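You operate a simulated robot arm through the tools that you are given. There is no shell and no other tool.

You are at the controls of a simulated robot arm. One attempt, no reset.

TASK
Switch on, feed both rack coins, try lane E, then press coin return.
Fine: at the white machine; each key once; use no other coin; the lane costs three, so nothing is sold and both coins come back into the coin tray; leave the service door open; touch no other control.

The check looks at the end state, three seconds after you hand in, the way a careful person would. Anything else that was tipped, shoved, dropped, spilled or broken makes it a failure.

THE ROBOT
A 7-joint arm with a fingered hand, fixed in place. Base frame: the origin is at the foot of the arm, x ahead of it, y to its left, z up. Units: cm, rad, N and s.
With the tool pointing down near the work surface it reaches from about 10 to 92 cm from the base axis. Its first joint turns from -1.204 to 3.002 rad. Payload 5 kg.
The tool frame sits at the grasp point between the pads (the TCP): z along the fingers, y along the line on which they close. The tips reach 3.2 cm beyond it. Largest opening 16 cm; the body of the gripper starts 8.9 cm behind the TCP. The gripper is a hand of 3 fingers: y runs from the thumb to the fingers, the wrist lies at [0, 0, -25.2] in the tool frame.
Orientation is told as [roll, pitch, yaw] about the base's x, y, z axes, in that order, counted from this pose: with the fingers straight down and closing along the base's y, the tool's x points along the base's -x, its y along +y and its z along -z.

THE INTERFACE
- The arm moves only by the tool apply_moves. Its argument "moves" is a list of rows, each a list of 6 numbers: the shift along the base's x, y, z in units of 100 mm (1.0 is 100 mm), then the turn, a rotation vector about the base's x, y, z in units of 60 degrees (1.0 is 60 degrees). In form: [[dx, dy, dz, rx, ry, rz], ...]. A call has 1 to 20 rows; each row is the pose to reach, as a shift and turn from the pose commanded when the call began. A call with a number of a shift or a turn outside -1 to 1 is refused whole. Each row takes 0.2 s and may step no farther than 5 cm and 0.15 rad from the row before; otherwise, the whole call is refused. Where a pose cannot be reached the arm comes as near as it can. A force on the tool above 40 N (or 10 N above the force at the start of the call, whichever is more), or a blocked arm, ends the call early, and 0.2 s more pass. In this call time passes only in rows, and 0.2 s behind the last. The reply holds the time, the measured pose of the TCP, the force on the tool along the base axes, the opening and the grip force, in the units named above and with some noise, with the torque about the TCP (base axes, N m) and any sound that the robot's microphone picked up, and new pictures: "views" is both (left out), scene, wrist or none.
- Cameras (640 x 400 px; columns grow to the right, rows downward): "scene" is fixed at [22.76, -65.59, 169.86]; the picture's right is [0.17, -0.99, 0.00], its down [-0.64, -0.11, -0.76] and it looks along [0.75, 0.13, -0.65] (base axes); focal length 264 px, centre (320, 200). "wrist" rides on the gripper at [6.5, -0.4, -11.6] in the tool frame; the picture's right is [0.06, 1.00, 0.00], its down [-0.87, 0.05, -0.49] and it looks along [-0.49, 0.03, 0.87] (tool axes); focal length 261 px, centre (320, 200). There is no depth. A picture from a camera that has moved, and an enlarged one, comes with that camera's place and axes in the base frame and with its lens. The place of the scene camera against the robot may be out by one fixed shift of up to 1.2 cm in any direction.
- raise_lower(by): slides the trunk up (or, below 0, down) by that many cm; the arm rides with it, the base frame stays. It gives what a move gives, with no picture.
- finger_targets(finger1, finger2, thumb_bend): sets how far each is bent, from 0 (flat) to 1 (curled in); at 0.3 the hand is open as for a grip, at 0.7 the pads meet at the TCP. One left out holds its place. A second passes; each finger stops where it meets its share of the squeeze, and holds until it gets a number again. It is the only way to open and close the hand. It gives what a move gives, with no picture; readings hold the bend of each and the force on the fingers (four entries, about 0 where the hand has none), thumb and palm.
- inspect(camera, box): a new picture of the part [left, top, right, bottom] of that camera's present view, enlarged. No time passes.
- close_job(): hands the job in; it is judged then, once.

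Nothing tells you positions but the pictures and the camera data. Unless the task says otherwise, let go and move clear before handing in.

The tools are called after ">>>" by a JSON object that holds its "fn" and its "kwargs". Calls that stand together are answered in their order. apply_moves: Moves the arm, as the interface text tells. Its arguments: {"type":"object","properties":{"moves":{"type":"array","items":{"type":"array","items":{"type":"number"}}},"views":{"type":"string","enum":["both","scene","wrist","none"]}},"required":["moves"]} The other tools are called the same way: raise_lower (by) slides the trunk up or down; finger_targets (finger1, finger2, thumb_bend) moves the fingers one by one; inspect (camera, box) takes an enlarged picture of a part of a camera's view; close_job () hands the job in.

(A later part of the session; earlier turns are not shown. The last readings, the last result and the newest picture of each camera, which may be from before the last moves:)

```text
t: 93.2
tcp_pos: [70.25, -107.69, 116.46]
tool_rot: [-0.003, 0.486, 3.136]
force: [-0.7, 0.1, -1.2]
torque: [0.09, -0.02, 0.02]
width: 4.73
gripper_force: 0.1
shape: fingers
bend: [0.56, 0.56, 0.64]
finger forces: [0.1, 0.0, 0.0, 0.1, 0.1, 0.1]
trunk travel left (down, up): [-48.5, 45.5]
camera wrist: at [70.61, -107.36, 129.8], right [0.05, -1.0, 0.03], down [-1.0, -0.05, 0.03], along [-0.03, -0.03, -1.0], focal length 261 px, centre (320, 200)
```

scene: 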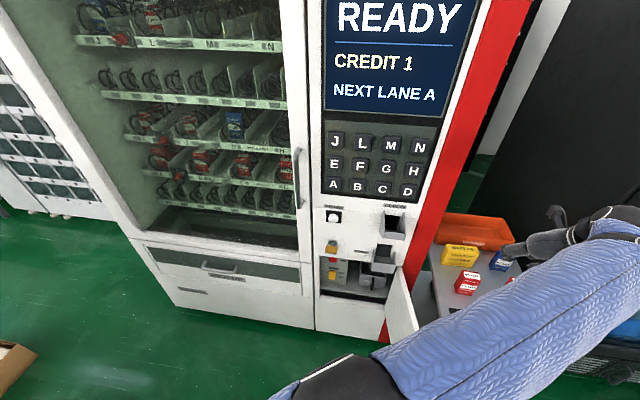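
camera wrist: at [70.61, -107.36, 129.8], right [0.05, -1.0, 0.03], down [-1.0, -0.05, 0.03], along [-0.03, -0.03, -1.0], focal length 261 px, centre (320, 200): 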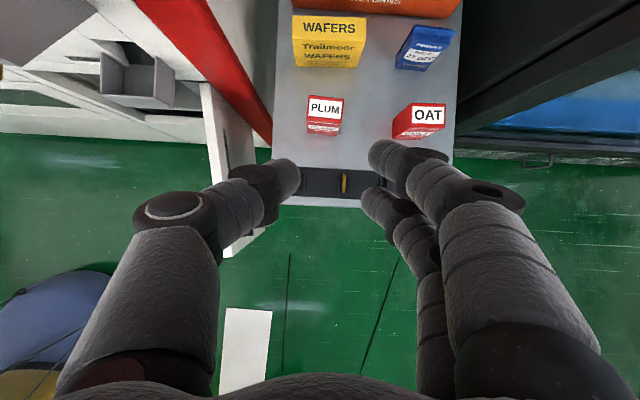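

The arm follows well with 28° tilt. I'll shift over coin 2 and lower with the arm to test reach there.

>>> {"fn": "apply_moves", "kwargs": {"moves": [[0.03, -0.15, -0.2, 0, 0, 0], [0.06, -0.3, -0.4, 0, 0, 0], [0.09, -0.45, -0.6, 0, 0, 0], [0.09, -0.51, -0.8, 0, 0, 0], [0.09, -0.51, -1.0, 0, 0, 0]], "views": "both"}}

>>> {"fn": "inspect", "kwargs": {"camera": "wrist", "box": [250, 120, 410, 240]}}

```text
t: 94.5
tcp_pos: [71.15, -112.48, 106.91]
tool_rot: [0.0, 0.487, 3.137]
force: [-0.1, -0.8, -0.6]
torque: [0.03, -0.01, 0.01]
width: 4.74
gripper_force: 0.0
shape: fingers
bend: [0.56, 0.56, 0.64]
finger forces: [0.0, 0.0, 0.0, 0.0, 0.0, 0.0]
trunk travel left (down, up): [-48.5, 45.5]
camera wrist: at [71.45, -112.19, 120.13], right [0.05, -1.0, 0.03], down [-1.0, -0.05, 0.03], along [-0.03, -0.03, -1.0], focal length 261 px, centre (320, 200)
```

scene: 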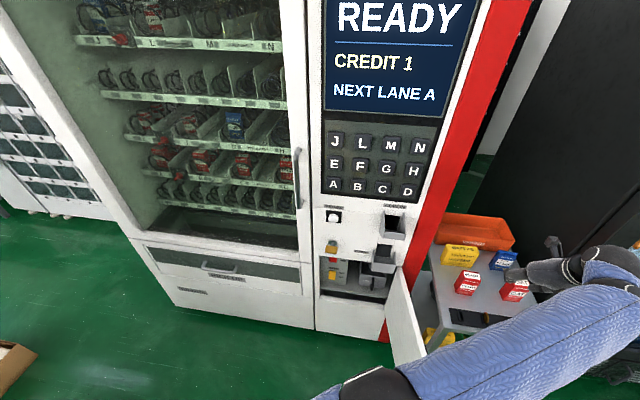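
wrist: 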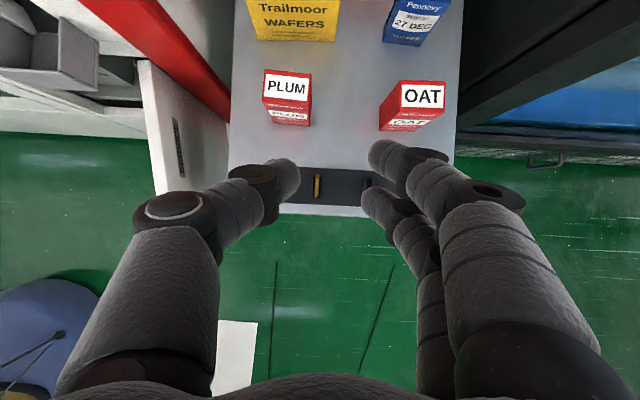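

```text
3.33 times, centred on (330, 180) of wrist
camera zoom: at [71.45, -112.19, 120.13], right [0.05, -1.0, 0.03], down [-1.0, -0.05, 0.03], along [-0.03, -0.03, -1.0], focal length 869 px, centre (287, 267)
```

zoom: 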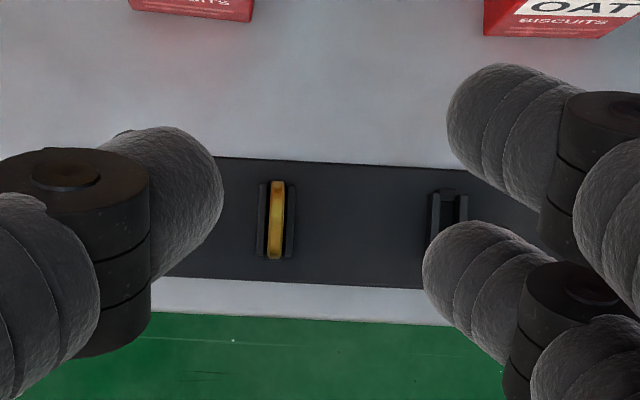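

Coin 2 is reachable, centred at about (72.35,-112.85). I'll lower most of the way with the trunk and check alignment.

>>> {"fn": "raise_lower", "kwargs": {"by": -17.5}}

>>> {"fn": "apply_moves", "kwargs": {"moves": [[0, 0, 0, 0, 0, 0]], "views": "both"}}

>>> {"fn": "inspect", "kwargs": {"camera": "wrist", "box": [250, 120, 410, 240]}}

>>> {"fn": "inspect", "kwargs": {"camera": "scene", "box": [440, 220, 600, 350]}}

```text
t: 96.4
tcp_pos: [71.21, -112.38, 89.53]
tool_rot: [0.001, 0.487, 3.14]
force: [0.5, 0.4, -0.4]
torque: [0.02, 0.01, 0.01]
width: 4.74
gripper_force: 0.0
shape: fingers
bend: [0.56, 0.56, 0.64]
finger forces: [0.0, 0.0, 0.1, 0.1, 0.0, 0.1]
trunk travel left (down, up): [-31.0, 63.0]
```

```text
t: 96.8
tcp_pos: [71.18, -112.48, 89.58]
tool_rot: [0.003, 0.485, 3.141]
force: [0.3, -0.1, -0.2]
torque: [-0.01, 0.01, 0.02]
width: 4.74
gripper_force: 0.1
shape: fingers
bend: [0.56, 0.56, 0.64]
finger forces: [0.0, 0.1, 0.0, 0.0, 0.0, 0.1]
trunk travel left (down, up): [-31.0, 63.0]
camera wrist: at [71.45, -112.06, 102.77], right [0.05, -1.0, 0.03], down [-1.0, -0.05, 0.03], along [-0.03, -0.03, -1.0], focal length 261 px, centre (320, 200)
```

scene: 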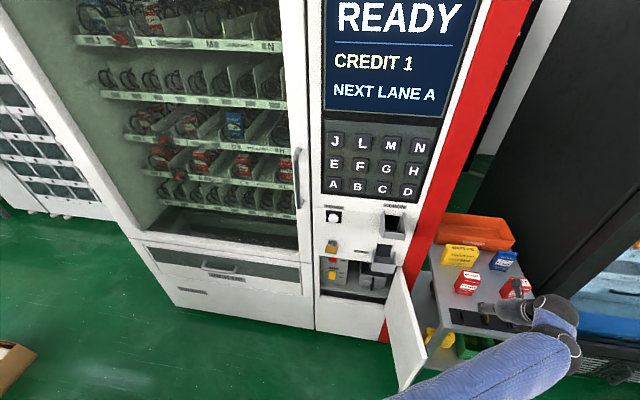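
wrist: 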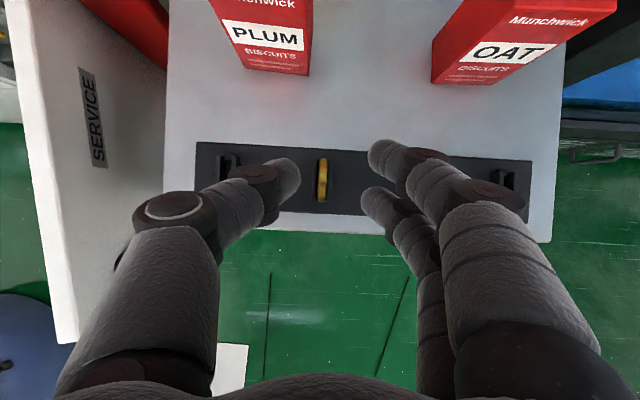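

```text
3.33 times, centred on (330, 180) of wrist
camera zoom: at [71.45, -112.06, 102.77], right [0.05, -1.0, 0.03], down [-1.0, -0.05, 0.03], along [-0.03, -0.03, -1.0], focal length 869 px, centre (287, 267)
```

zoom: 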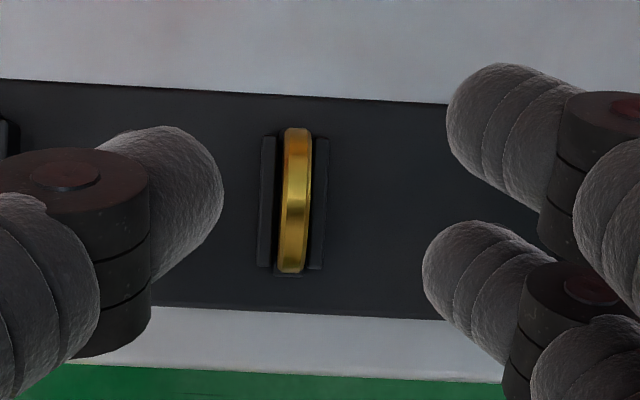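

```text
3.08 times, centred on (520, 285) of scene
camera zoom: at [22.76, -65.59, 169.86], right [0.17, -0.99, 0.0], down [-0.64, -0.11, -0.76], along [0.75, 0.13, -0.65], focal length 813 px, centre (-295, -62)
```

zoom: 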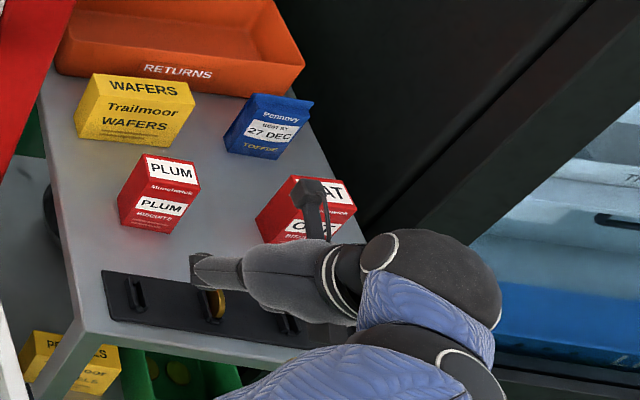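

Coin 2 centre refined to (72.4,-112.83). I'll nudge y slightly and descend the last 4.7 cm while watching the force.

>>> {"fn": "apply_moves", "kwargs": {"moves": [[0, -0.02, -0.1, 0, 0, 0], [0, -0.02, -0.2, 0, 0, 0], [0, -0.02, -0.3, 0, 0, 0], [0, -0.02, -0.38, 0, 0, 0], [0, -0.02, -0.43, 0, 0, 0], [0, -0.02, -0.465, 0, 0, 0]], "views": "wrist"}}

>>> {"fn": "inspect", "kwargs": {"camera": "wrist", "box": [250, 120, 410, 240]}}

```text
t: 98.2
tcp_pos: [71.13, -112.59, 85.03]
tool_rot: [0.004, 0.488, 3.142]
force: [-0.5, -0.6, 9.3]
torque: [-0.42, 0.04, -0.01]
width: 4.75
gripper_force: 5.2
shape: fingers
bend: [0.56, 0.57, 0.64]
finger forces: [0.0, 9.7, 0.0, 0.0, 0.0, 0.0]
trunk travel left (down, up): [-31.0, 63.0]
camera wrist: at [71.4, -112.21, 98.36], right [0.05, -1.0, 0.03], down [-1.0, -0.05, 0.03], along [-0.02, -0.03, -1.0], focal length 261 px, centre (320, 200)
```

wrist: 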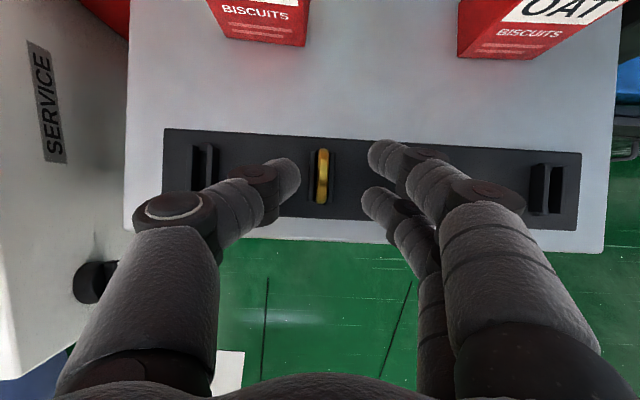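

```text
3.33 times, centred on (330, 180) of wrist
camera zoom: at [71.4, -112.21, 98.36], right [0.05, -1.0, 0.03], down [-1.0, -0.05, 0.03], along [-0.02, -0.03, -1.0], focal length 869 px, centre (287, 267)
```

zoom: 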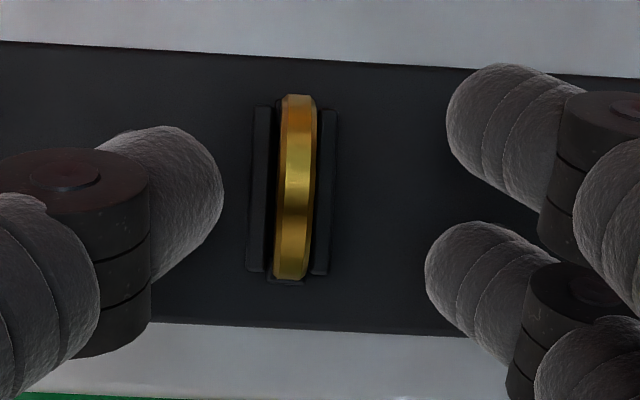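

Finger 2 just touched the rack plate, so I'll lift 0.3 cm and then bring the digits in close.

>>> {"fn": "apply_moves", "kwargs": {"moves": [[0, 0, 0.03, 0, 0, 0]], "views": "none"}}

>>> {"fn": "finger_targets", "kwargs": {"finger1": 0.64, "finger2": 0.64, "thumb_bend": 0.68}}

>>> {"fn": "inspect", "kwargs": {"camera": "wrist", "box": [250, 130, 390, 240]}}

```text
t: 98.6
tcp_pos: [70.98, -112.68, 85.14]
tool_rot: [0.001, 0.487, 3.138]
force: [0.8, 0.0, 1.7]
torque: [-0.1, -0.01, 0.02]
width: 4.75
gripper_force: 1.4
shape: fingers
bend: [0.56, 0.56, 0.64]
finger forces: [0.1, 2.2, 0.1, 0.0, 0.1, 0.1]
trunk travel left (down, up): [-31.0, 63.0]
```

```text
t: 99.6
tcp_pos: [71.07, -112.7, 85.27]
tool_rot: [0.002, 0.487, 3.139]
force: [0.5, -0.1, -0.2]
torque: [0.03, -0.01, -0.01]
width: 2.62
gripper_force: 0.1
shape: fingers
bend: [0.64, 0.64, 0.68]
finger forces: [0.0, 0.0, 0.0, 0.1, 0.0, 0.1]
trunk travel left (down, up): [-31.0, 63.0]
```

```text
3.64 times, centred on (320, 185) of wrist
camera zoom: at [71.43, -112.28, 98.43], right [0.05, -1.0, 0.03], down [-1.0, -0.05, 0.03], along [-0.03, -0.03, -1.0], focal length 948 px, centre (320, 254)
```

zoom: 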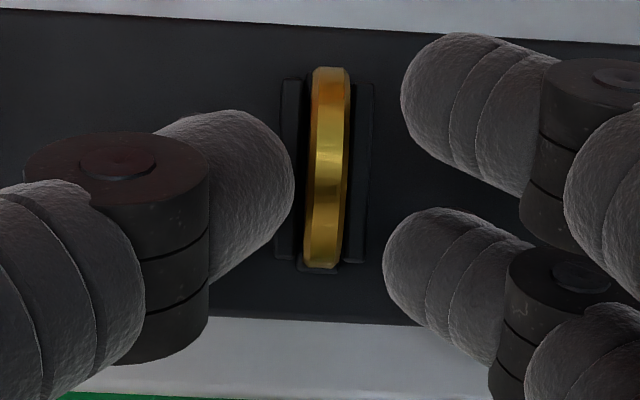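

Nicely centred. Closing to near-contact on the finger side, then squeezing evenly.

>>> {"fn": "finger_targets", "kwargs": {"finger1": 0.675, "finger2": 0.675, "thumb_bend": 0.685}}

>>> {"fn": "finger_targets", "kwargs": {"finger1": 0.75, "finger2": 0.75, "thumb_bend": 0.79}}

>>> {"fn": "inspect", "kwargs": {"camera": "wrist", "box": [250, 130, 390, 240]}}

```text
t: 100.6
tcp_pos: [71.09, -112.57, 85.19]
tool_rot: [0.002, 0.488, 3.139]
force: [0.0, -1.1, -0.2]
torque: [-0.03, 0.01, 0.02]
width: 2.1
gripper_force: 0.7
shape: fingers
bend: [0.67, 0.66, 0.68]
finger forces: [0.1, 0.4, 0.1, 0.1, 0.1, 0.0]
trunk travel left (down, up): [-31.0, 63.0]
```

```text
t: 101.6
tcp_pos: [71.1, -112.63, 85.19]
tool_rot: [0.001, 0.488, 3.14]
force: [0.1, 0.1, 0.5]
torque: [-0.04, 0.01, -0.01]
width: 1.2
gripper_force: 17.9
shape: fingers
bend: [0.72, 0.72, 0.73]
finger forces: [8.7, 9.1, 0.0, 0.1, 18.2, 0.0]
trunk travel left (down, up): [-31.0, 63.0]
```

```text
3.64 times, centred on (320, 185) of wrist
camera zoom: at [71.43, -112.28, 98.42], right [0.05, -1.0, 0.03], down [-1.0, -0.05, 0.03], along [-0.03, -0.03, -1.0], focal length 948 px, centre (320, 254)
```

zoom: 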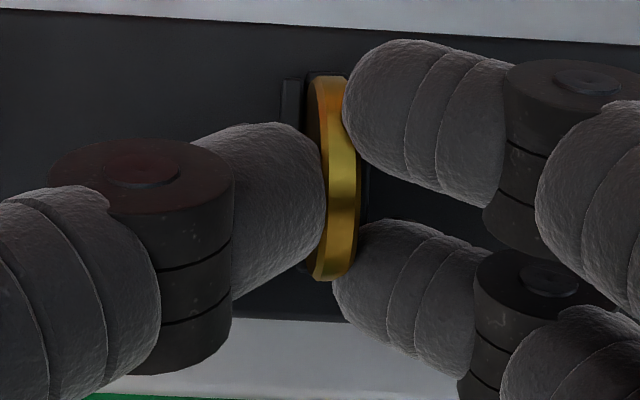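

Balanced grip of about 18 N on coin 2. Lifting slowly.

>>> {"fn": "apply_moves", "kwargs": {"moves": [[0, 0, 0.05, 0, 0, 0], [0, 0, 0.12, 0, 0, 0], [0, 0, 0.2, 0, 0, 0], [0, 0, 0.3, 0, 0, 0], [0, 0, 0.45, 0, 0, 0]], "views": "wrist"}}

>>> {"fn": "inspect", "kwargs": {"camera": "wrist", "box": [250, 130, 390, 240]}}

```text
t: 102.8
tcp_pos: [71.18, -112.58, 89.67]
tool_rot: [0.0, 0.487, 3.14]
force: [0.8, -0.8, 0.7]
torque: [0.01, -0.01, 0.0]
width: 1.17
gripper_force: 18.2
shape: fingers
bend: [0.72, 0.72, 0.73]
finger forces: [8.7, 9.0, 0.0, 0.0, 18.0, 0.1]
trunk travel left (down, up): [-31.0, 63.0]
camera wrist: at [71.41, -112.25, 102.94], right [0.05, -1.0, 0.03], down [-1.0, -0.05, 0.03], along [-0.03, -0.03, -1.0], focal length 261 px, centre (320, 200)
```

wrist: 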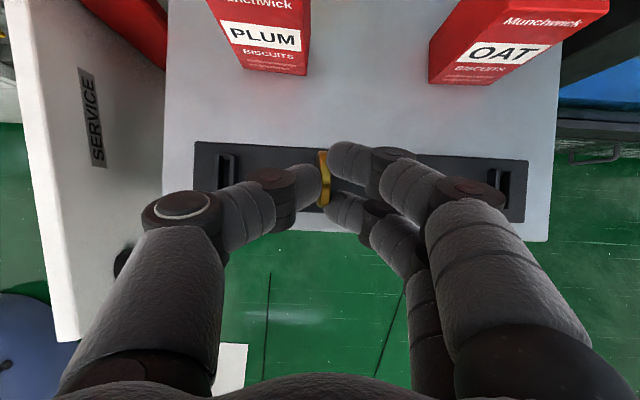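

```text
3.64 times, centred on (320, 185) of wrist
camera zoom: at [71.41, -112.25, 102.94], right [0.05, -1.0, 0.03], down [-1.0, -0.05, 0.03], along [-0.03, -0.03, -1.0], focal length 948 px, centre (320, 254)
```

zoom: 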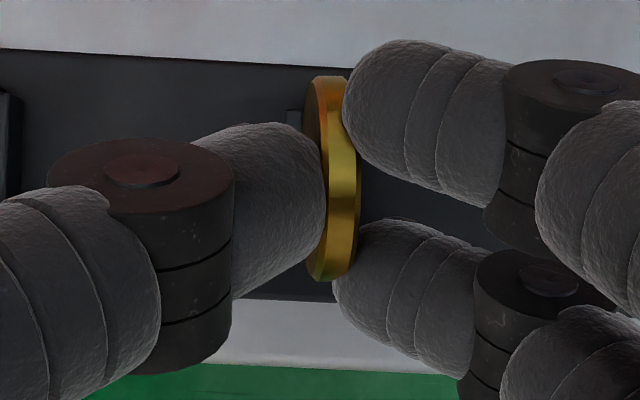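

Coin 2 is out of the rack. I'll raise the trunk and carry it to the hopper as before.

>>> {"fn": "raise_lower", "kwargs": {"by": 26.5}}

>>> {"fn": "apply_moves", "kwargs": {"moves": [[-0.15, 0.2, 0, 0, -0.03, 0], [-0.3, 0.4, 0, 0, -0.06, 0], [-0.45, 0.6, 0, 0, -0.09, 0], [-0.6, 0.8, 0, 0, -0.12, 0], [-0.75, 1.0, 0, 0, -0.15, 0]], "views": "none"}}

>>> {"fn": "apply_moves", "kwargs": {"moves": [[0, 0.25, 0, 0, -0.02, 0], [0, 0.5, 0, 0, -0.04, 0], [0, 0.75, 0, 0, -0.05, 0], [0, 1.0, 0, 0, -0.05, 0]], "views": "none"}}

>>> {"fn": "apply_moves", "kwargs": {"moves": [[0, 0.25, 0, 0, 0, 0], [0, 0.5, 0, 0, 0, 0], [0.1, 0.75, 0, 0, 0, 0], [0.2, 1.0, 0, 0, 0, 0]], "views": "both"}}

```text
t: 105.5
tcp_pos: [71.1, -112.73, 116.12]
tool_rot: [0.001, 0.486, 3.14]
force: [0.0, 0.4, -0.4]
torque: [0.0, -0.01, 0.02]
width: 1.2
gripper_force: 17.9
shape: fingers
bend: [0.72, 0.72, 0.73]
finger forces: [8.7, 9.0, 0.0, 0.0, 18.0, 0.0]
trunk travel left (down, up): [-57.5, 36.5]
```

```text
t: 106.7
tcp_pos: [63.47, -102.34, 116.26]
tool_rot: [0.002, 0.645, 3.139]
force: [0.5, 0.1, -0.3]
torque: [0.01, 0.01, -0.01]
width: 1.18
gripper_force: 17.4
shape: fingers
bend: [0.72, 0.72, 0.73]
finger forces: [8.8, 9.0, 0.1, 0.0, 18.0, 0.1]
trunk travel left (down, up): [-57.5, 36.5]
```

```text
t: 107.7
tcp_pos: [63.51, -92.58, 116.23]
tool_rot: [0.003, 0.696, 3.139]
force: [-0.7, -0.3, -0.4]
torque: [-0.02, 0.01, -0.01]
width: 1.18
gripper_force: 17.3
shape: fingers
bend: [0.72, 0.72, 0.73]
finger forces: [8.9, 9.0, 0.1, 0.0, 17.9, 0.0]
trunk travel left (down, up): [-57.5, 36.5]
```

```text
t: 108.7
tcp_pos: [65.57, -82.62, 116.35]
tool_rot: [0.002, 0.698, 3.141]
force: [0.1, 0.2, -0.3]
torque: [-0.04, -0.01, 0.02]
width: 1.19
gripper_force: 17.9
shape: fingers
bend: [0.72, 0.72, 0.73]
finger forces: [9.0, 8.9, 0.1, 0.0, 18.0, 0.0]
trunk travel left (down, up): [-57.5, 36.5]
camera wrist: at [63.15, -82.19, 129.35], right [0.04, -1.0, 0.04], down [-0.98, -0.05, -0.18], along [0.18, -0.03, -0.98], focal length 261 px, centre (320, 200)
```

scene: 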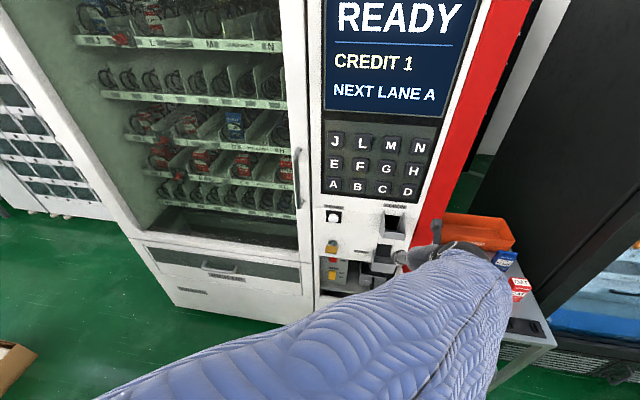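
wrist: 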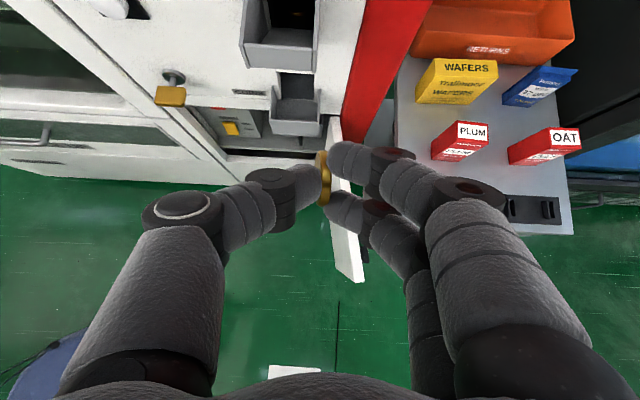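

Coin still secure. Lining up in y (coin is ~0.25 cm off the TCP this time) and moving over the hopper.

>>> {"fn": "apply_moves", "kwargs": {"moves": [[0.2, 0.2, 0, 0, 0, 0], [0.4, 0.42, 0, 0, 0, 0], [0.6, 0.42, 0, 0, 0, 0], [0.8, 0.42, 0, 0, 0, 0], [1.0, 0.42, 0, 0, 0, 0]], "views": "none"}}

>>> {"fn": "apply_moves", "kwargs": {"moves": [[0.2, 0, 0, 0, 0, 0], [0.4, 0, 0, 0, 0, 0], [0.6, 0, 0, 0, 0, 0], [0.78, 0, -0.05, 0, 0, 0], [0.78, 0, -0.12, 0, 0, 0]], "views": "both"}}

>>> {"fn": "inspect", "kwargs": {"camera": "wrist", "box": [220, 60, 420, 260]}}

```text
t: 109.9
tcp_pos: [75.73, -78.57, 116.2]
tool_rot: [0.0, 0.697, 3.138]
force: [0.1, -0.2, -1.0]
torque: [0.01, 0.03, 0.01]
width: 1.23
gripper_force: 18.0
shape: fingers
bend: [0.72, 0.72, 0.73]
finger forces: [9.0, 8.9, 0.0, 0.1, 17.8, 0.1]
trunk travel left (down, up): [-57.5, 36.5]
```

```text
t: 111.1
tcp_pos: [83.45, -78.38, 114.97]
tool_rot: [0.002, 0.698, 3.139]
force: [0.8, 0.1, -1.2]
torque: [0.01, 0.03, -0.02]
width: 1.19
gripper_force: 17.9
shape: fingers
bend: [0.72, 0.72, 0.73]
finger forces: [8.8, 8.9, 0.0, 0.0, 17.9, 0.0]
trunk travel left (down, up): [-57.5, 36.5]
camera wrist: at [81.0, -78.12, 128.06], right [0.04, -1.0, 0.04], down [-0.98, -0.05, -0.18], along [0.18, -0.03, -0.98], focal length 261 px, centre (320, 200)
```

scene: 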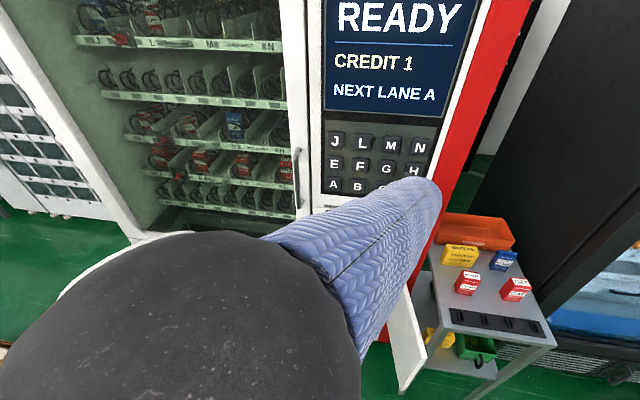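
wrist: 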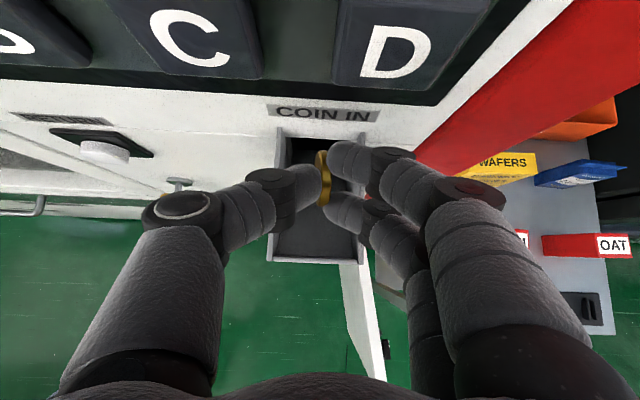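

```text
2.00 times, centred on (320, 160) of wrist
camera zoom: at [81.0, -78.12, 128.06], right [0.04, -1.0, 0.04], down [-0.98, -0.05, -0.18], along [0.18, -0.03, -0.98], focal length 521 px, centre (320, 280)
```

zoom: 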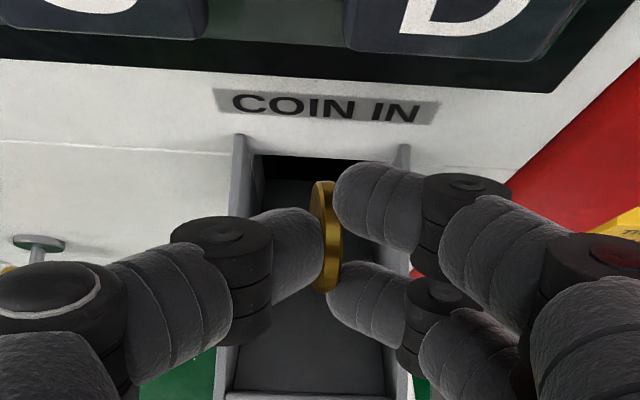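

Coin 2 is centred over the hopper. Lower slightly and release.

>>> {"fn": "apply_moves", "kwargs": {"moves": [[0, 0, -0.04, 0, 0, 0], [0, 0, -0.08, 0, 0, 0]], "views": "none"}}

>>> {"fn": "finger_targets", "kwargs": {"finger1": 0.6, "finger2": 0.6, "thumb_bend": 0.6}}

>>> {"fn": "apply_moves", "kwargs": {"moves": [[0, 0, 0.05, 0, 0, 0], [0, 0, 0.1, 0, 0, 0]], "views": "both"}}

```text
t: 111.7
tcp_pos: [83.4, -78.5, 114.16]
tool_rot: [0.002, 0.697, 3.139]
force: [-0.7, -0.4, -0.2]
torque: [0.02, 0.01, 0.01]
width: 1.18
gripper_force: 17.7
shape: fingers
bend: [0.72, 0.72, 0.73]
finger forces: [9.0, 8.9, 0.0, 0.0, 17.9, 0.0]
trunk travel left (down, up): [-57.5, 36.5]
```

```text
t: 112.7
tcp_pos: [83.4, -78.35, 114.2]
tool_rot: [0.003, 0.697, 3.139]
force: [-0.4, -0.1, 0.3]
torque: [0.02, 0.01, -0.01]
width: 4.71
gripper_force: 0.1
shape: fingers
bend: [0.6, 0.6, 0.6]
finger forces: [0.1, 0.1, 0.0, 0.1, 0.0, 0.1]
trunk travel left (down, up): [-57.5, 36.5]
```

```text
t: 113.3
tcp_pos: [83.42, -78.47, 115.07]
tool_rot: [0.0, 0.697, 3.141]
force: [0.6, 0.0, -0.6]
torque: [0.03, 0.01, 0.03]
width: 4.72
gripper_force: 0.0
shape: fingers
bend: [0.6, 0.6, 0.6]
finger forces: [0.1, 0.1, 0.0, 0.0, 0.0, 0.1]
trunk travel left (down, up): [-57.5, 36.5]
camera wrist: at [80.99, -78.06, 128.17], right [0.04, -1.0, 0.04], down [-0.98, -0.05, -0.18], along [0.18, -0.03, -0.98], focal length 261 px, centre (320, 200)
```

scene: 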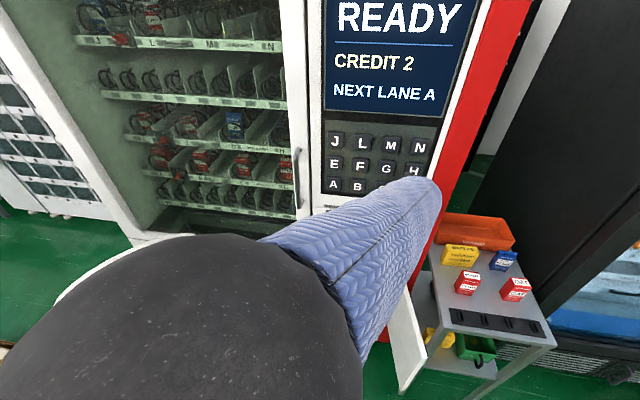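
wrist: 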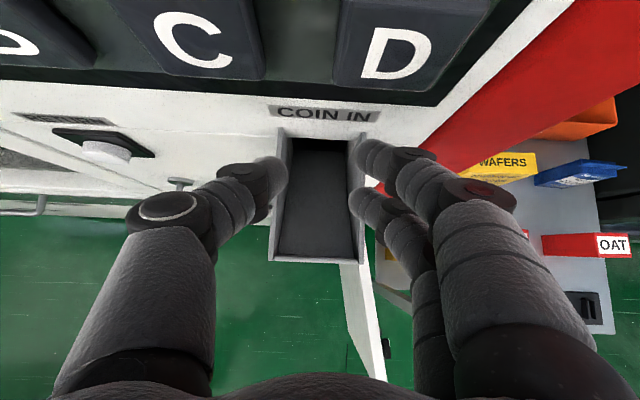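

CREDIT 2 — both coins are in. I'll back away from the hopper, form the poking hand (thumb out), and line up with key E.

>>> {"fn": "apply_moves", "kwargs": {"moves": [[-0.1, 0, 0.15, 0, 0, 0], [-0.4, 0, 0.2, 0, 0, 0], [-0.7, 0, 0.2, 0, 0, 0], [-1.0, 0, 0.2, 0, 0, 0]], "views": "none"}}

>>> {"fn": "apply_moves", "kwargs": {"moves": [[-0.3, 0.2, 0.1, 0, -0.08, 0], [-0.6, 0.5, 0.3, 0, -0.16, 0], [-0.9, 0.8, 0.5, 0, -0.24, 0], [-1.0, 1.0, 0.7, 0, -0.317, 0]], "views": "none"}}

>>> {"fn": "finger_targets", "kwargs": {"finger1": 1.0, "finger2": 1.0, "thumb_bend": 0.45}}

>>> {"fn": "apply_moves", "kwargs": {"moves": [[0, 0.2, 0.2, 0, 0, 0], [0, 0.45, 0.41, 0, 0, 0]], "views": "both"}}

```text
t: 114.3
tcp_pos: [73.33, -78.24, 117.15]
tool_rot: [0.002, 0.698, 3.139]
force: [-0.1, -0.1, 0.0]
torque: [0.0, 0.0, -0.02]
width: 4.68
gripper_force: 0.0
shape: fingers
bend: [0.6, 0.6, 0.6]
finger forces: [0.0, 0.0, 0.0, 0.0, 0.1, 0.1]
trunk travel left (down, up): [-57.5, 36.5]
```

```text
t: 115.3
tcp_pos: [63.44, -68.4, 124.22]
tool_rot: [0.0, 1.031, 3.138]
force: [-0.5, -0.4, -0.2]
torque: [0.0, 0.01, 0.02]
width: 4.66
gripper_force: 0.1
shape: fingers
bend: [0.6, 0.6, 0.6]
finger forces: [0.0, 0.0, 0.1, 0.1, 0.1, 0.1]
trunk travel left (down, up): [-57.5, 36.5]
```

```text
t: 116.3
tcp_pos: [63.34, -68.37, 124.16]
tool_rot: [-0.001, 1.028, 3.138]
force: [0.0, 0.6, -0.1]
torque: [0.02, -0.02, -0.01]
width: 6.11
gripper_force: 0.1
shape: fingers
bend: [1.0, 1.0, 0.45]
finger forces: [0.1, 0.0, 0.0, 0.0, 0.0, 0.1]
trunk travel left (down, up): [-57.5, 36.5]
```

```text
t: 116.9
tcp_pos: [63.33, -63.72, 128.4]
tool_rot: [-0.001, 1.027, 3.138]
force: [-0.1, -0.4, 0.5]
torque: [0.0, 0.01, -0.04]
width: 6.14
gripper_force: 0.1
shape: fingers
bend: [1.0, 1.0, 0.45]
finger forces: [0.0, 0.0, 0.1, 0.1, 0.1, 0.0]
trunk travel left (down, up): [-57.5, 36.5]
camera wrist: at [56.8, -63.49, 139.83], right [0.03, -1.0, 0.05], down [-0.87, -0.05, -0.49], along [0.49, -0.03, -0.87], focal length 261 px, centre (320, 200)
```

scene: 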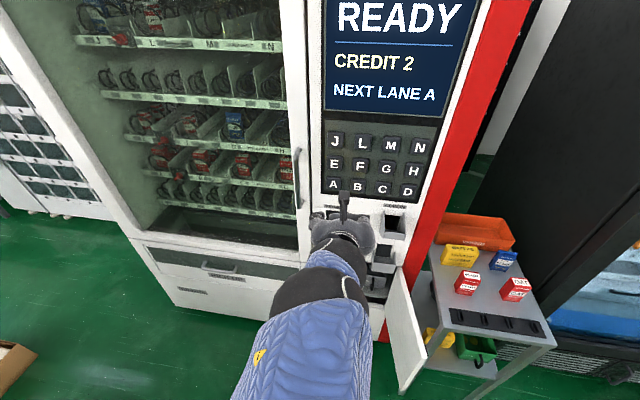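
wrist: 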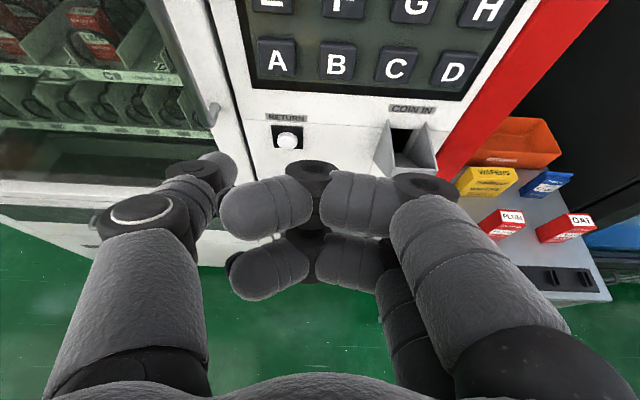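

Key E's centre is about (89.3,-58.15,126.5) and the thumb tip is lined up with it. Advancing in stages.

>>> {"fn": "apply_moves", "kwargs": {"moves": [[0.25, 0, 0, 0, 0, 0], [0.5, 0, 0, 0, 0, 0], [0.75, 0, 0, 0, 0, 0], [1.0, 0, 0, 0, 0, 0]], "views": "none"}}

>>> {"fn": "apply_moves", "kwargs": {"moves": [[0.25, 0, 0, 0, 0, 0], [0.5, 0, 0, 0, 0, 0], [0.75, 0, 0, 0, 0, 0]], "views": "both"}}

>>> {"fn": "inspect", "kwargs": {"camera": "wrist", "box": [140, 20, 320, 220]}}

>>> {"fn": "inspect", "kwargs": {"camera": "scene", "box": [300, 110, 440, 240]}}

```text
t: 117.9
tcp_pos: [73.45, -63.86, 128.25]
tool_rot: [-0.002, 1.028, 3.137]
force: [1.2, 0.7, -0.3]
torque: [0.04, 0.03, -0.03]
width: 6.14
gripper_force: 0.0
shape: fingers
bend: [1.0, 1.0, 0.45]
finger forces: [0.0, 0.0, 0.0, 0.0, 0.0, 0.0]
trunk travel left (down, up): [-57.5, 36.5]
```

```text
t: 118.7
tcp_pos: [81.04, -63.96, 128.13]
tool_rot: [-0.002, 1.028, 3.136]
force: [0.9, -0.3, -0.1]
torque: [0.01, 0.03, -0.01]
width: 6.15
gripper_force: 0.1
shape: fingers
bend: [1.0, 1.0, 0.45]
finger forces: [0.0, 0.0, 0.0, 0.1, 0.0, 0.0]
trunk travel left (down, up): [-57.5, 36.5]
camera wrist: at [74.53, -63.59, 139.67], right [0.03, -1.0, 0.05], down [-0.87, -0.05, -0.49], along [0.49, -0.03, -0.87], focal length 261 px, centre (320, 200)
```

scene: 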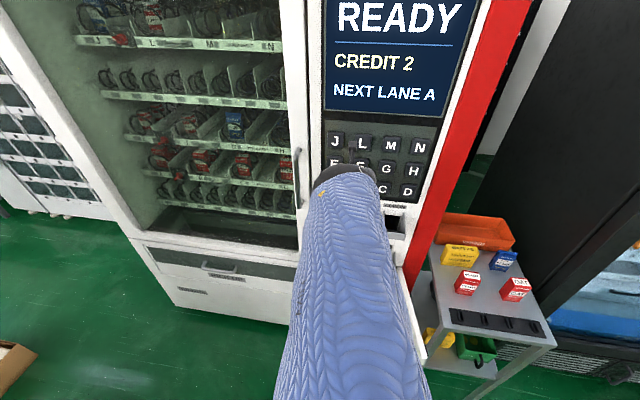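
wrist: 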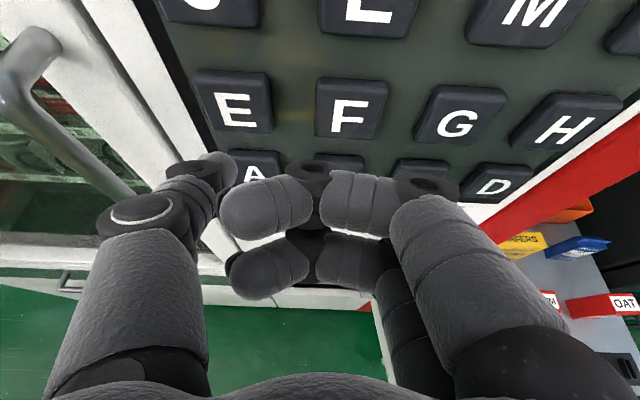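

```text
2.00 times, centred on (230, 120) of wrist
camera zoom: at [74.53, -63.59, 139.67], right [0.03, -1.0, 0.05], down [-0.87, -0.05, -0.49], along [0.49, -0.03, -0.87], focal length 521 px, centre (500, 360)
```

zoom: 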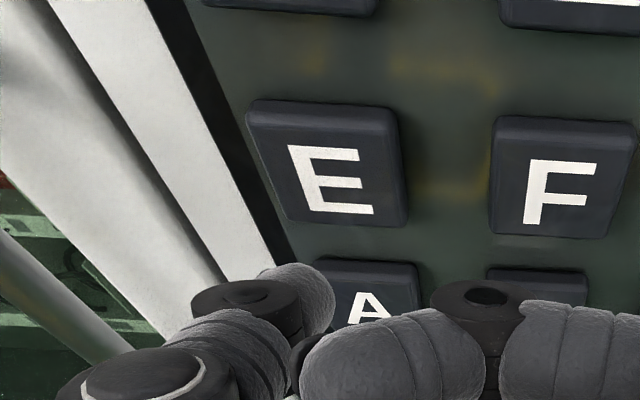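

```text
3.08 times, centred on (370, 175) of scene
camera zoom: at [22.76, -65.59, 169.86], right [0.17, -0.99, 0.0], down [-0.64, -0.11, -0.76], along [0.75, 0.13, -0.65], focal length 813 px, centre (166, 277)
```

zoom: 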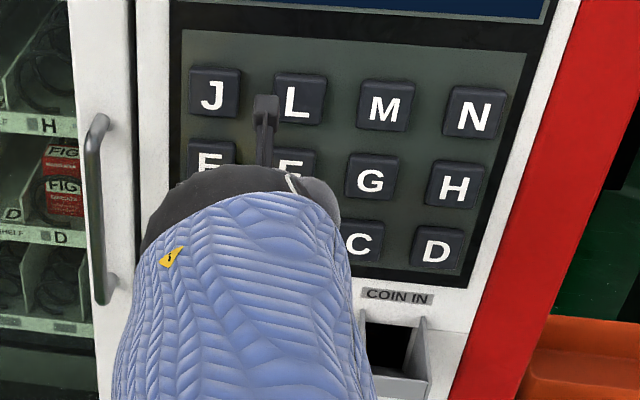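

Thumb tip is at about (84.3,-58.4,126.2), right in front of E. I'll shift 0.5 cm toward the key centre, advance, then creep to press.

>>> {"fn": "apply_moves", "kwargs": {"moves": [[0.1, 0.025, 0, 0, 0, 0], [0.2, 0.05, 0, 0, 0, 0], [0.3, 0.05, 0, 0, 0, 0], [0.38, 0.05, 0, 0, 0, 0]], "views": "none"}}

>>> {"fn": "inspect", "kwargs": {"camera": "wrist", "box": [140, 60, 320, 240]}}

```text
t: 119.7
tcp_pos: [84.65, -63.37, 128.27]
tool_rot: [0.0, 1.028, 3.139]
force: [-1.1, -0.4, -0.3]
torque: [-0.05, 0.02, 0.08]
width: 6.17
gripper_force: 0.3
shape: fingers
bend: [1.0, 1.0, 0.45]
finger forces: [0.1, 0.1, 0.1, 0.0, 1.0, 0.1]
trunk travel left (down, up): [-57.5, 36.5]
```

```text
2.22 times, centred on (230, 150) of wrist
camera zoom: at [78.1, -63.03, 139.81], right [0.03, -1.0, 0.05], down [-0.87, -0.05, -0.49], along [0.49, -0.03, -0.87], focal length 579 px, centre (520, 311)
```

zoom: 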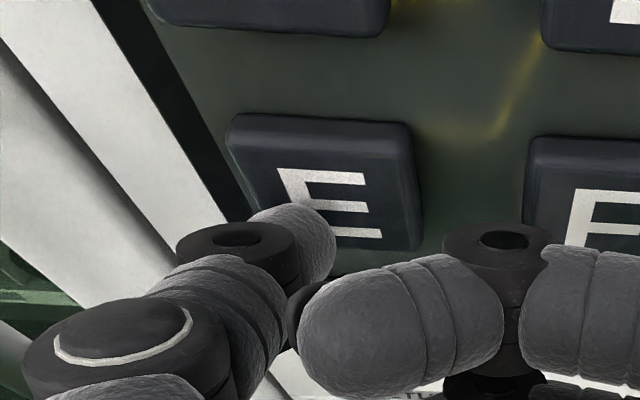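

Just touching E. Now a gentle press in small steps.

>>> {"fn": "apply_moves", "kwargs": {"moves": [[0.02, 0, 0, 0, 0, 0], [0.04, 0, 0, 0, 0, 0]], "views": "scene"}}

```text
t: 120.3
tcp_pos: [85.09, -63.39, 128.24]
tool_rot: [-0.002, 1.029, 3.137]
force: [-2.5, 0.3, 0.4]
torque: [0.0, 0.04, 0.23]
width: 6.14
gripper_force: 1.8
shape: fingers
bend: [1.0, 1.0, 0.45]
finger forces: [0.0, 0.1, 0.0, 0.0, 3.4, 0.1]
trunk travel left (down, up): [-57.5, 36.5]
heard: click
```

scene: 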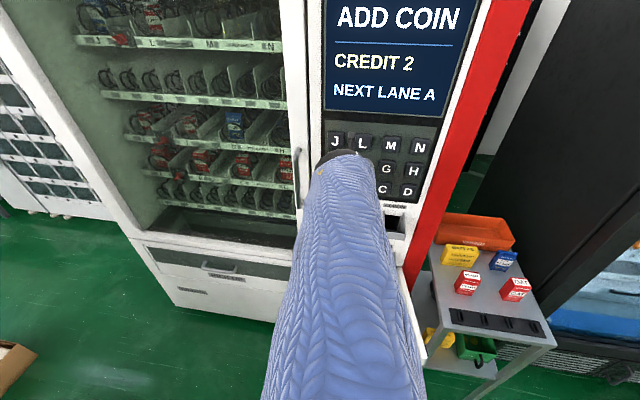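

Click heard and the display shows ADD COIN with credit 2 — lane E was tried and refused. I'll retreat straight back and drop down to the RETURN button.

>>> {"fn": "apply_moves", "kwargs": {"moves": [[-0.1, 0, 0, 0, 0, 0], [-0.35, 0, 0, 0, 0, 0], [-0.6, 0, 0, 0, 0, 0], [-0.85, 0, 0, 0, 0, 0], [-1.0, 0, 0, 0, 0, 0]], "views": "none"}}

>>> {"fn": "apply_moves", "kwargs": {"moves": [[-0.3, -0.05, 0, 0, 0, 0], [-0.6, -0.1, 0, 0, 0, 0], [-0.8, -0.1, 0, 0, 0, 0]], "views": "none"}}

>>> {"fn": "raise_lower", "kwargs": {"by": -22.8}}

>>> {"fn": "apply_moves", "kwargs": {"moves": [[0.25, 0, 0, 0, 0, 0], [0.5, 0, 0, 0, 0, 0], [0.75, 0, 0, 0, 0, 0], [1.0, 0, 0, 0, 0, 0]], "views": "both"}}

>>> {"fn": "inspect", "kwargs": {"camera": "wrist", "box": [140, 20, 340, 220]}}

```text
t: 121.5
tcp_pos: [75.17, -63.42, 128.21]
tool_rot: [0.001, 1.027, 3.14]
force: [-0.1, -0.4, -0.2]
torque: [0.01, 0.0, 0.0]
width: 6.14
gripper_force: 0.1
shape: fingers
bend: [1.0, 1.0, 0.45]
finger forces: [0.1, 0.0, 0.1, 0.1, 0.0, 0.0]
trunk travel left (down, up): [-57.5, 36.5]
```

```text
t: 122.3
tcp_pos: [67.07, -64.28, 128.34]
tool_rot: [-0.001, 1.03, 3.137]
force: [-0.2, 0.0, 0.2]
torque: [-0.01, -0.01, 0.02]
width: 6.15
gripper_force: 0.1
shape: fingers
bend: [1.0, 1.0, 0.45]
finger forces: [0.0, 0.0, 0.0, 0.0, 0.0, 0.0]
trunk travel left (down, up): [-57.5, 36.5]
```

```text
t: 124.7
tcp_pos: [66.92, -64.32, 105.52]
tool_rot: [0.001, 1.029, 3.139]
force: [-0.1, 0.6, 0.2]
torque: [0.0, -0.02, 0.03]
width: 6.14
gripper_force: 0.1
shape: fingers
bend: [1.0, 1.0, 0.45]
finger forces: [0.1, 0.0, 0.0, 0.1, 0.0, 0.0]
trunk travel left (down, up): [-34.7, 59.3]
```

```text
t: 125.7
tcp_pos: [77.17, -64.4, 105.4]
tool_rot: [-0.002, 1.03, 3.137]
force: [-0.3, -0.8, 1.1]
torque: [-0.02, -0.02, 0.01]
width: 6.15
gripper_force: 0.2
shape: fingers
bend: [1.0, 1.0, 0.45]
finger forces: [0.0, 0.0, 0.0, 0.1, 0.0, 0.0]
trunk travel left (down, up): [-34.7, 59.3]
camera wrist: at [70.54, -64.12, 116.93], right [0.03, -1.0, 0.05], down [-0.87, -0.05, -0.49], along [0.49, -0.03, -0.87], focal length 261 px, centre (320, 200)
```

scene: 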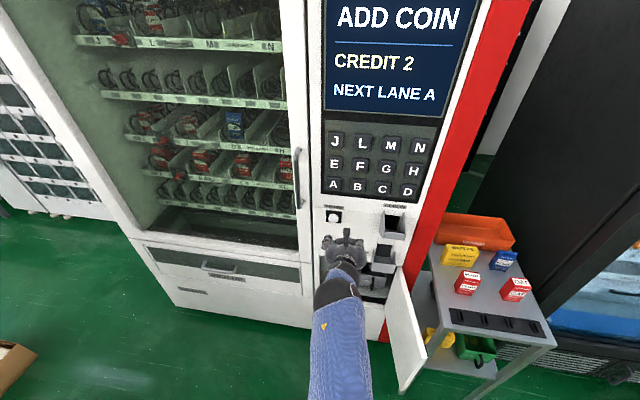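
wrist: 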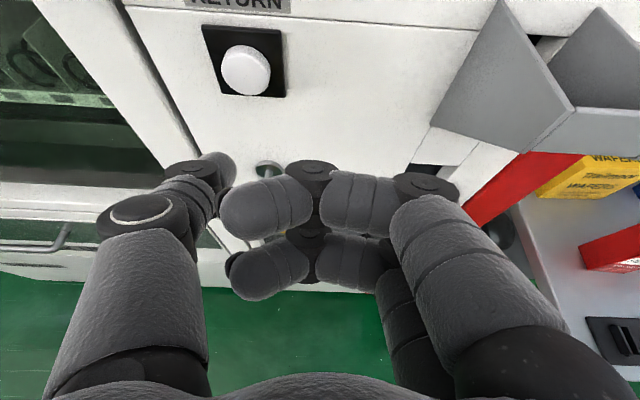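

```text
2.00 times, centred on (240, 120) of wrist
camera zoom: at [70.54, -64.12, 116.93], right [0.03, -1.0, 0.05], down [-0.87, -0.05, -0.49], along [0.49, -0.03, -0.87], focal length 521 px, centre (480, 360)
```

zoom: 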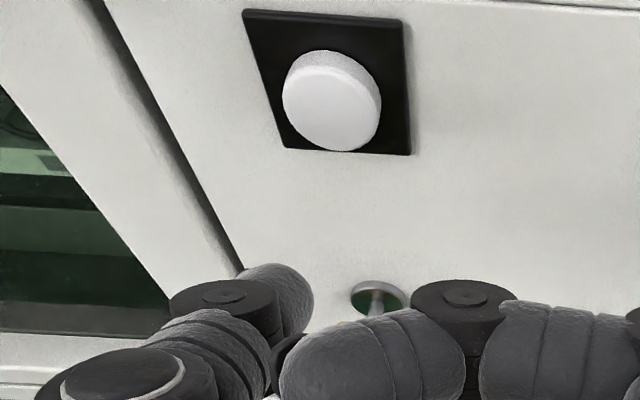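

The RETURN button is at about (88.6,-58.5,104) and the thumb is in line. Advancing 6.5 cm, then creeping.

>>> {"fn": "apply_moves", "kwargs": {"moves": [[0.2, 0.03, 0, 0, 0, 0], [0.4, 0.03, 0, 0, 0, 0], [0.55, 0.03, 0, 0, 0, 0], [0.65, 0.03, 0, 0, 0, 0]], "views": "none"}}

>>> {"fn": "inspect", "kwargs": {"camera": "wrist", "box": [140, 60, 320, 240]}}

>>> {"fn": "inspect", "kwargs": {"camera": "scene", "box": [310, 190, 420, 290]}}

```text
t: 126.7
tcp_pos: [83.64, -64.13, 105.44]
tool_rot: [-0.002, 1.027, 3.138]
force: [0.1, 0.3, 0.7]
torque: [-0.01, -0.01, 0.0]
width: 6.14
gripper_force: 0.0
shape: fingers
bend: [1.0, 1.0, 0.45]
finger forces: [0.0, 0.0, 0.0, 0.0, 0.0, 0.1]
trunk travel left (down, up): [-34.7, 59.3]
```

```text
2.22 times, centred on (230, 150) of wrist
camera zoom: at [77.04, -63.74, 116.93], right [0.03, -1.0, 0.05], down [-0.87, -0.05, -0.49], along [0.49, -0.03, -0.87], focal length 579 px, centre (520, 311)
```

zoom: 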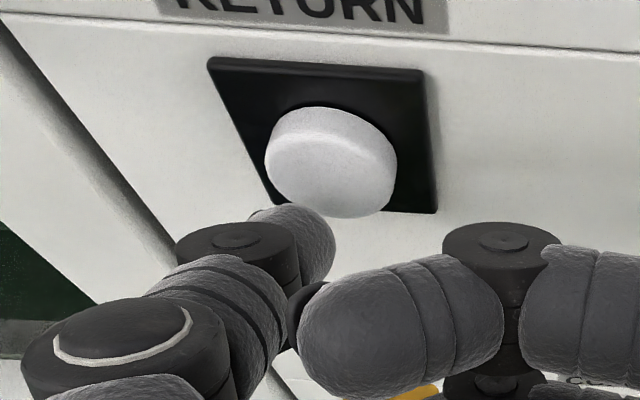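

```text
4.00 times, centred on (365, 240) of scene
camera zoom: at [22.76, -65.59, 169.86], right [0.17, -0.99, 0.0], down [-0.64, -0.11, -0.76], along [0.75, 0.13, -0.65], focal length 1057 px, centre (140, 40)
```

zoom: 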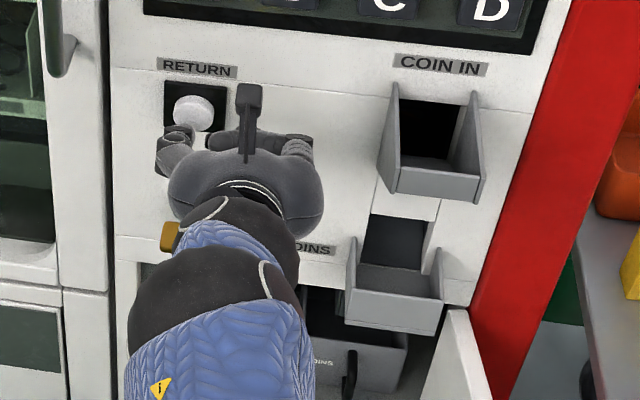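

The thumb is just below the button centre; I'll adjust by a few millimetres and creep in to press once.

>>> {"fn": "apply_moves", "kwargs": {"moves": [[0.03, -0.02, 0.03, 0, 0, 0], [0.07, -0.02, 0.03, 0, 0, 0], [0.1, -0.02, 0.03, 0, 0, 0]], "views": "none"}}

>>> {"fn": "apply_moves", "kwargs": {"moves": [[0.02, 0, 0, 0, 0, 0], [0.04, 0, 0, 0, 0, 0]], "views": "scene"}}

```text
t: 127.5
tcp_pos: [84.62, -64.11, 105.82]
tool_rot: [0.001, 1.028, 3.137]
force: [-0.2, -0.5, -0.5]
torque: [0.02, -0.03, 0.02]
width: 6.16
gripper_force: 0.3
shape: fingers
bend: [1.0, 1.0, 0.45]
finger forces: [0.0, 0.0, 0.1, 0.0, 0.5, 0.0]
trunk travel left (down, up): [-34.7, 59.3]
```

```text
t: 128.1
tcp_pos: [84.95, -64.22, 105.69]
tool_rot: [0.0, 1.026, 3.139]
force: [-2.8, -0.5, 0.4]
torque: [-0.01, -0.01, 0.17]
width: 6.18
gripper_force: 0.6
shape: fingers
bend: [1.0, 1.0, 0.45]
finger forces: [0.1, 0.0, 0.0, 0.1, 2.3, 0.0]
trunk travel left (down, up): [-34.7, 59.3]
heard: click
```

scene: 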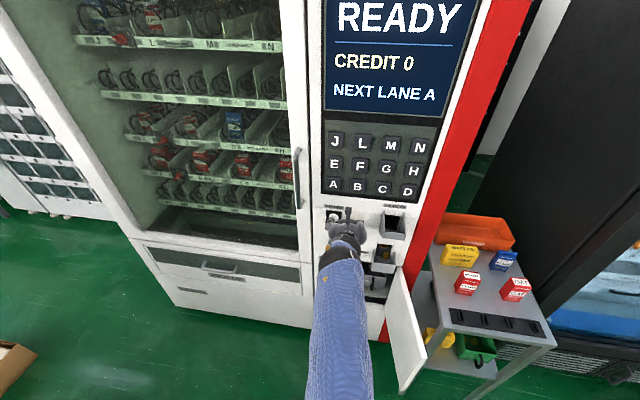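

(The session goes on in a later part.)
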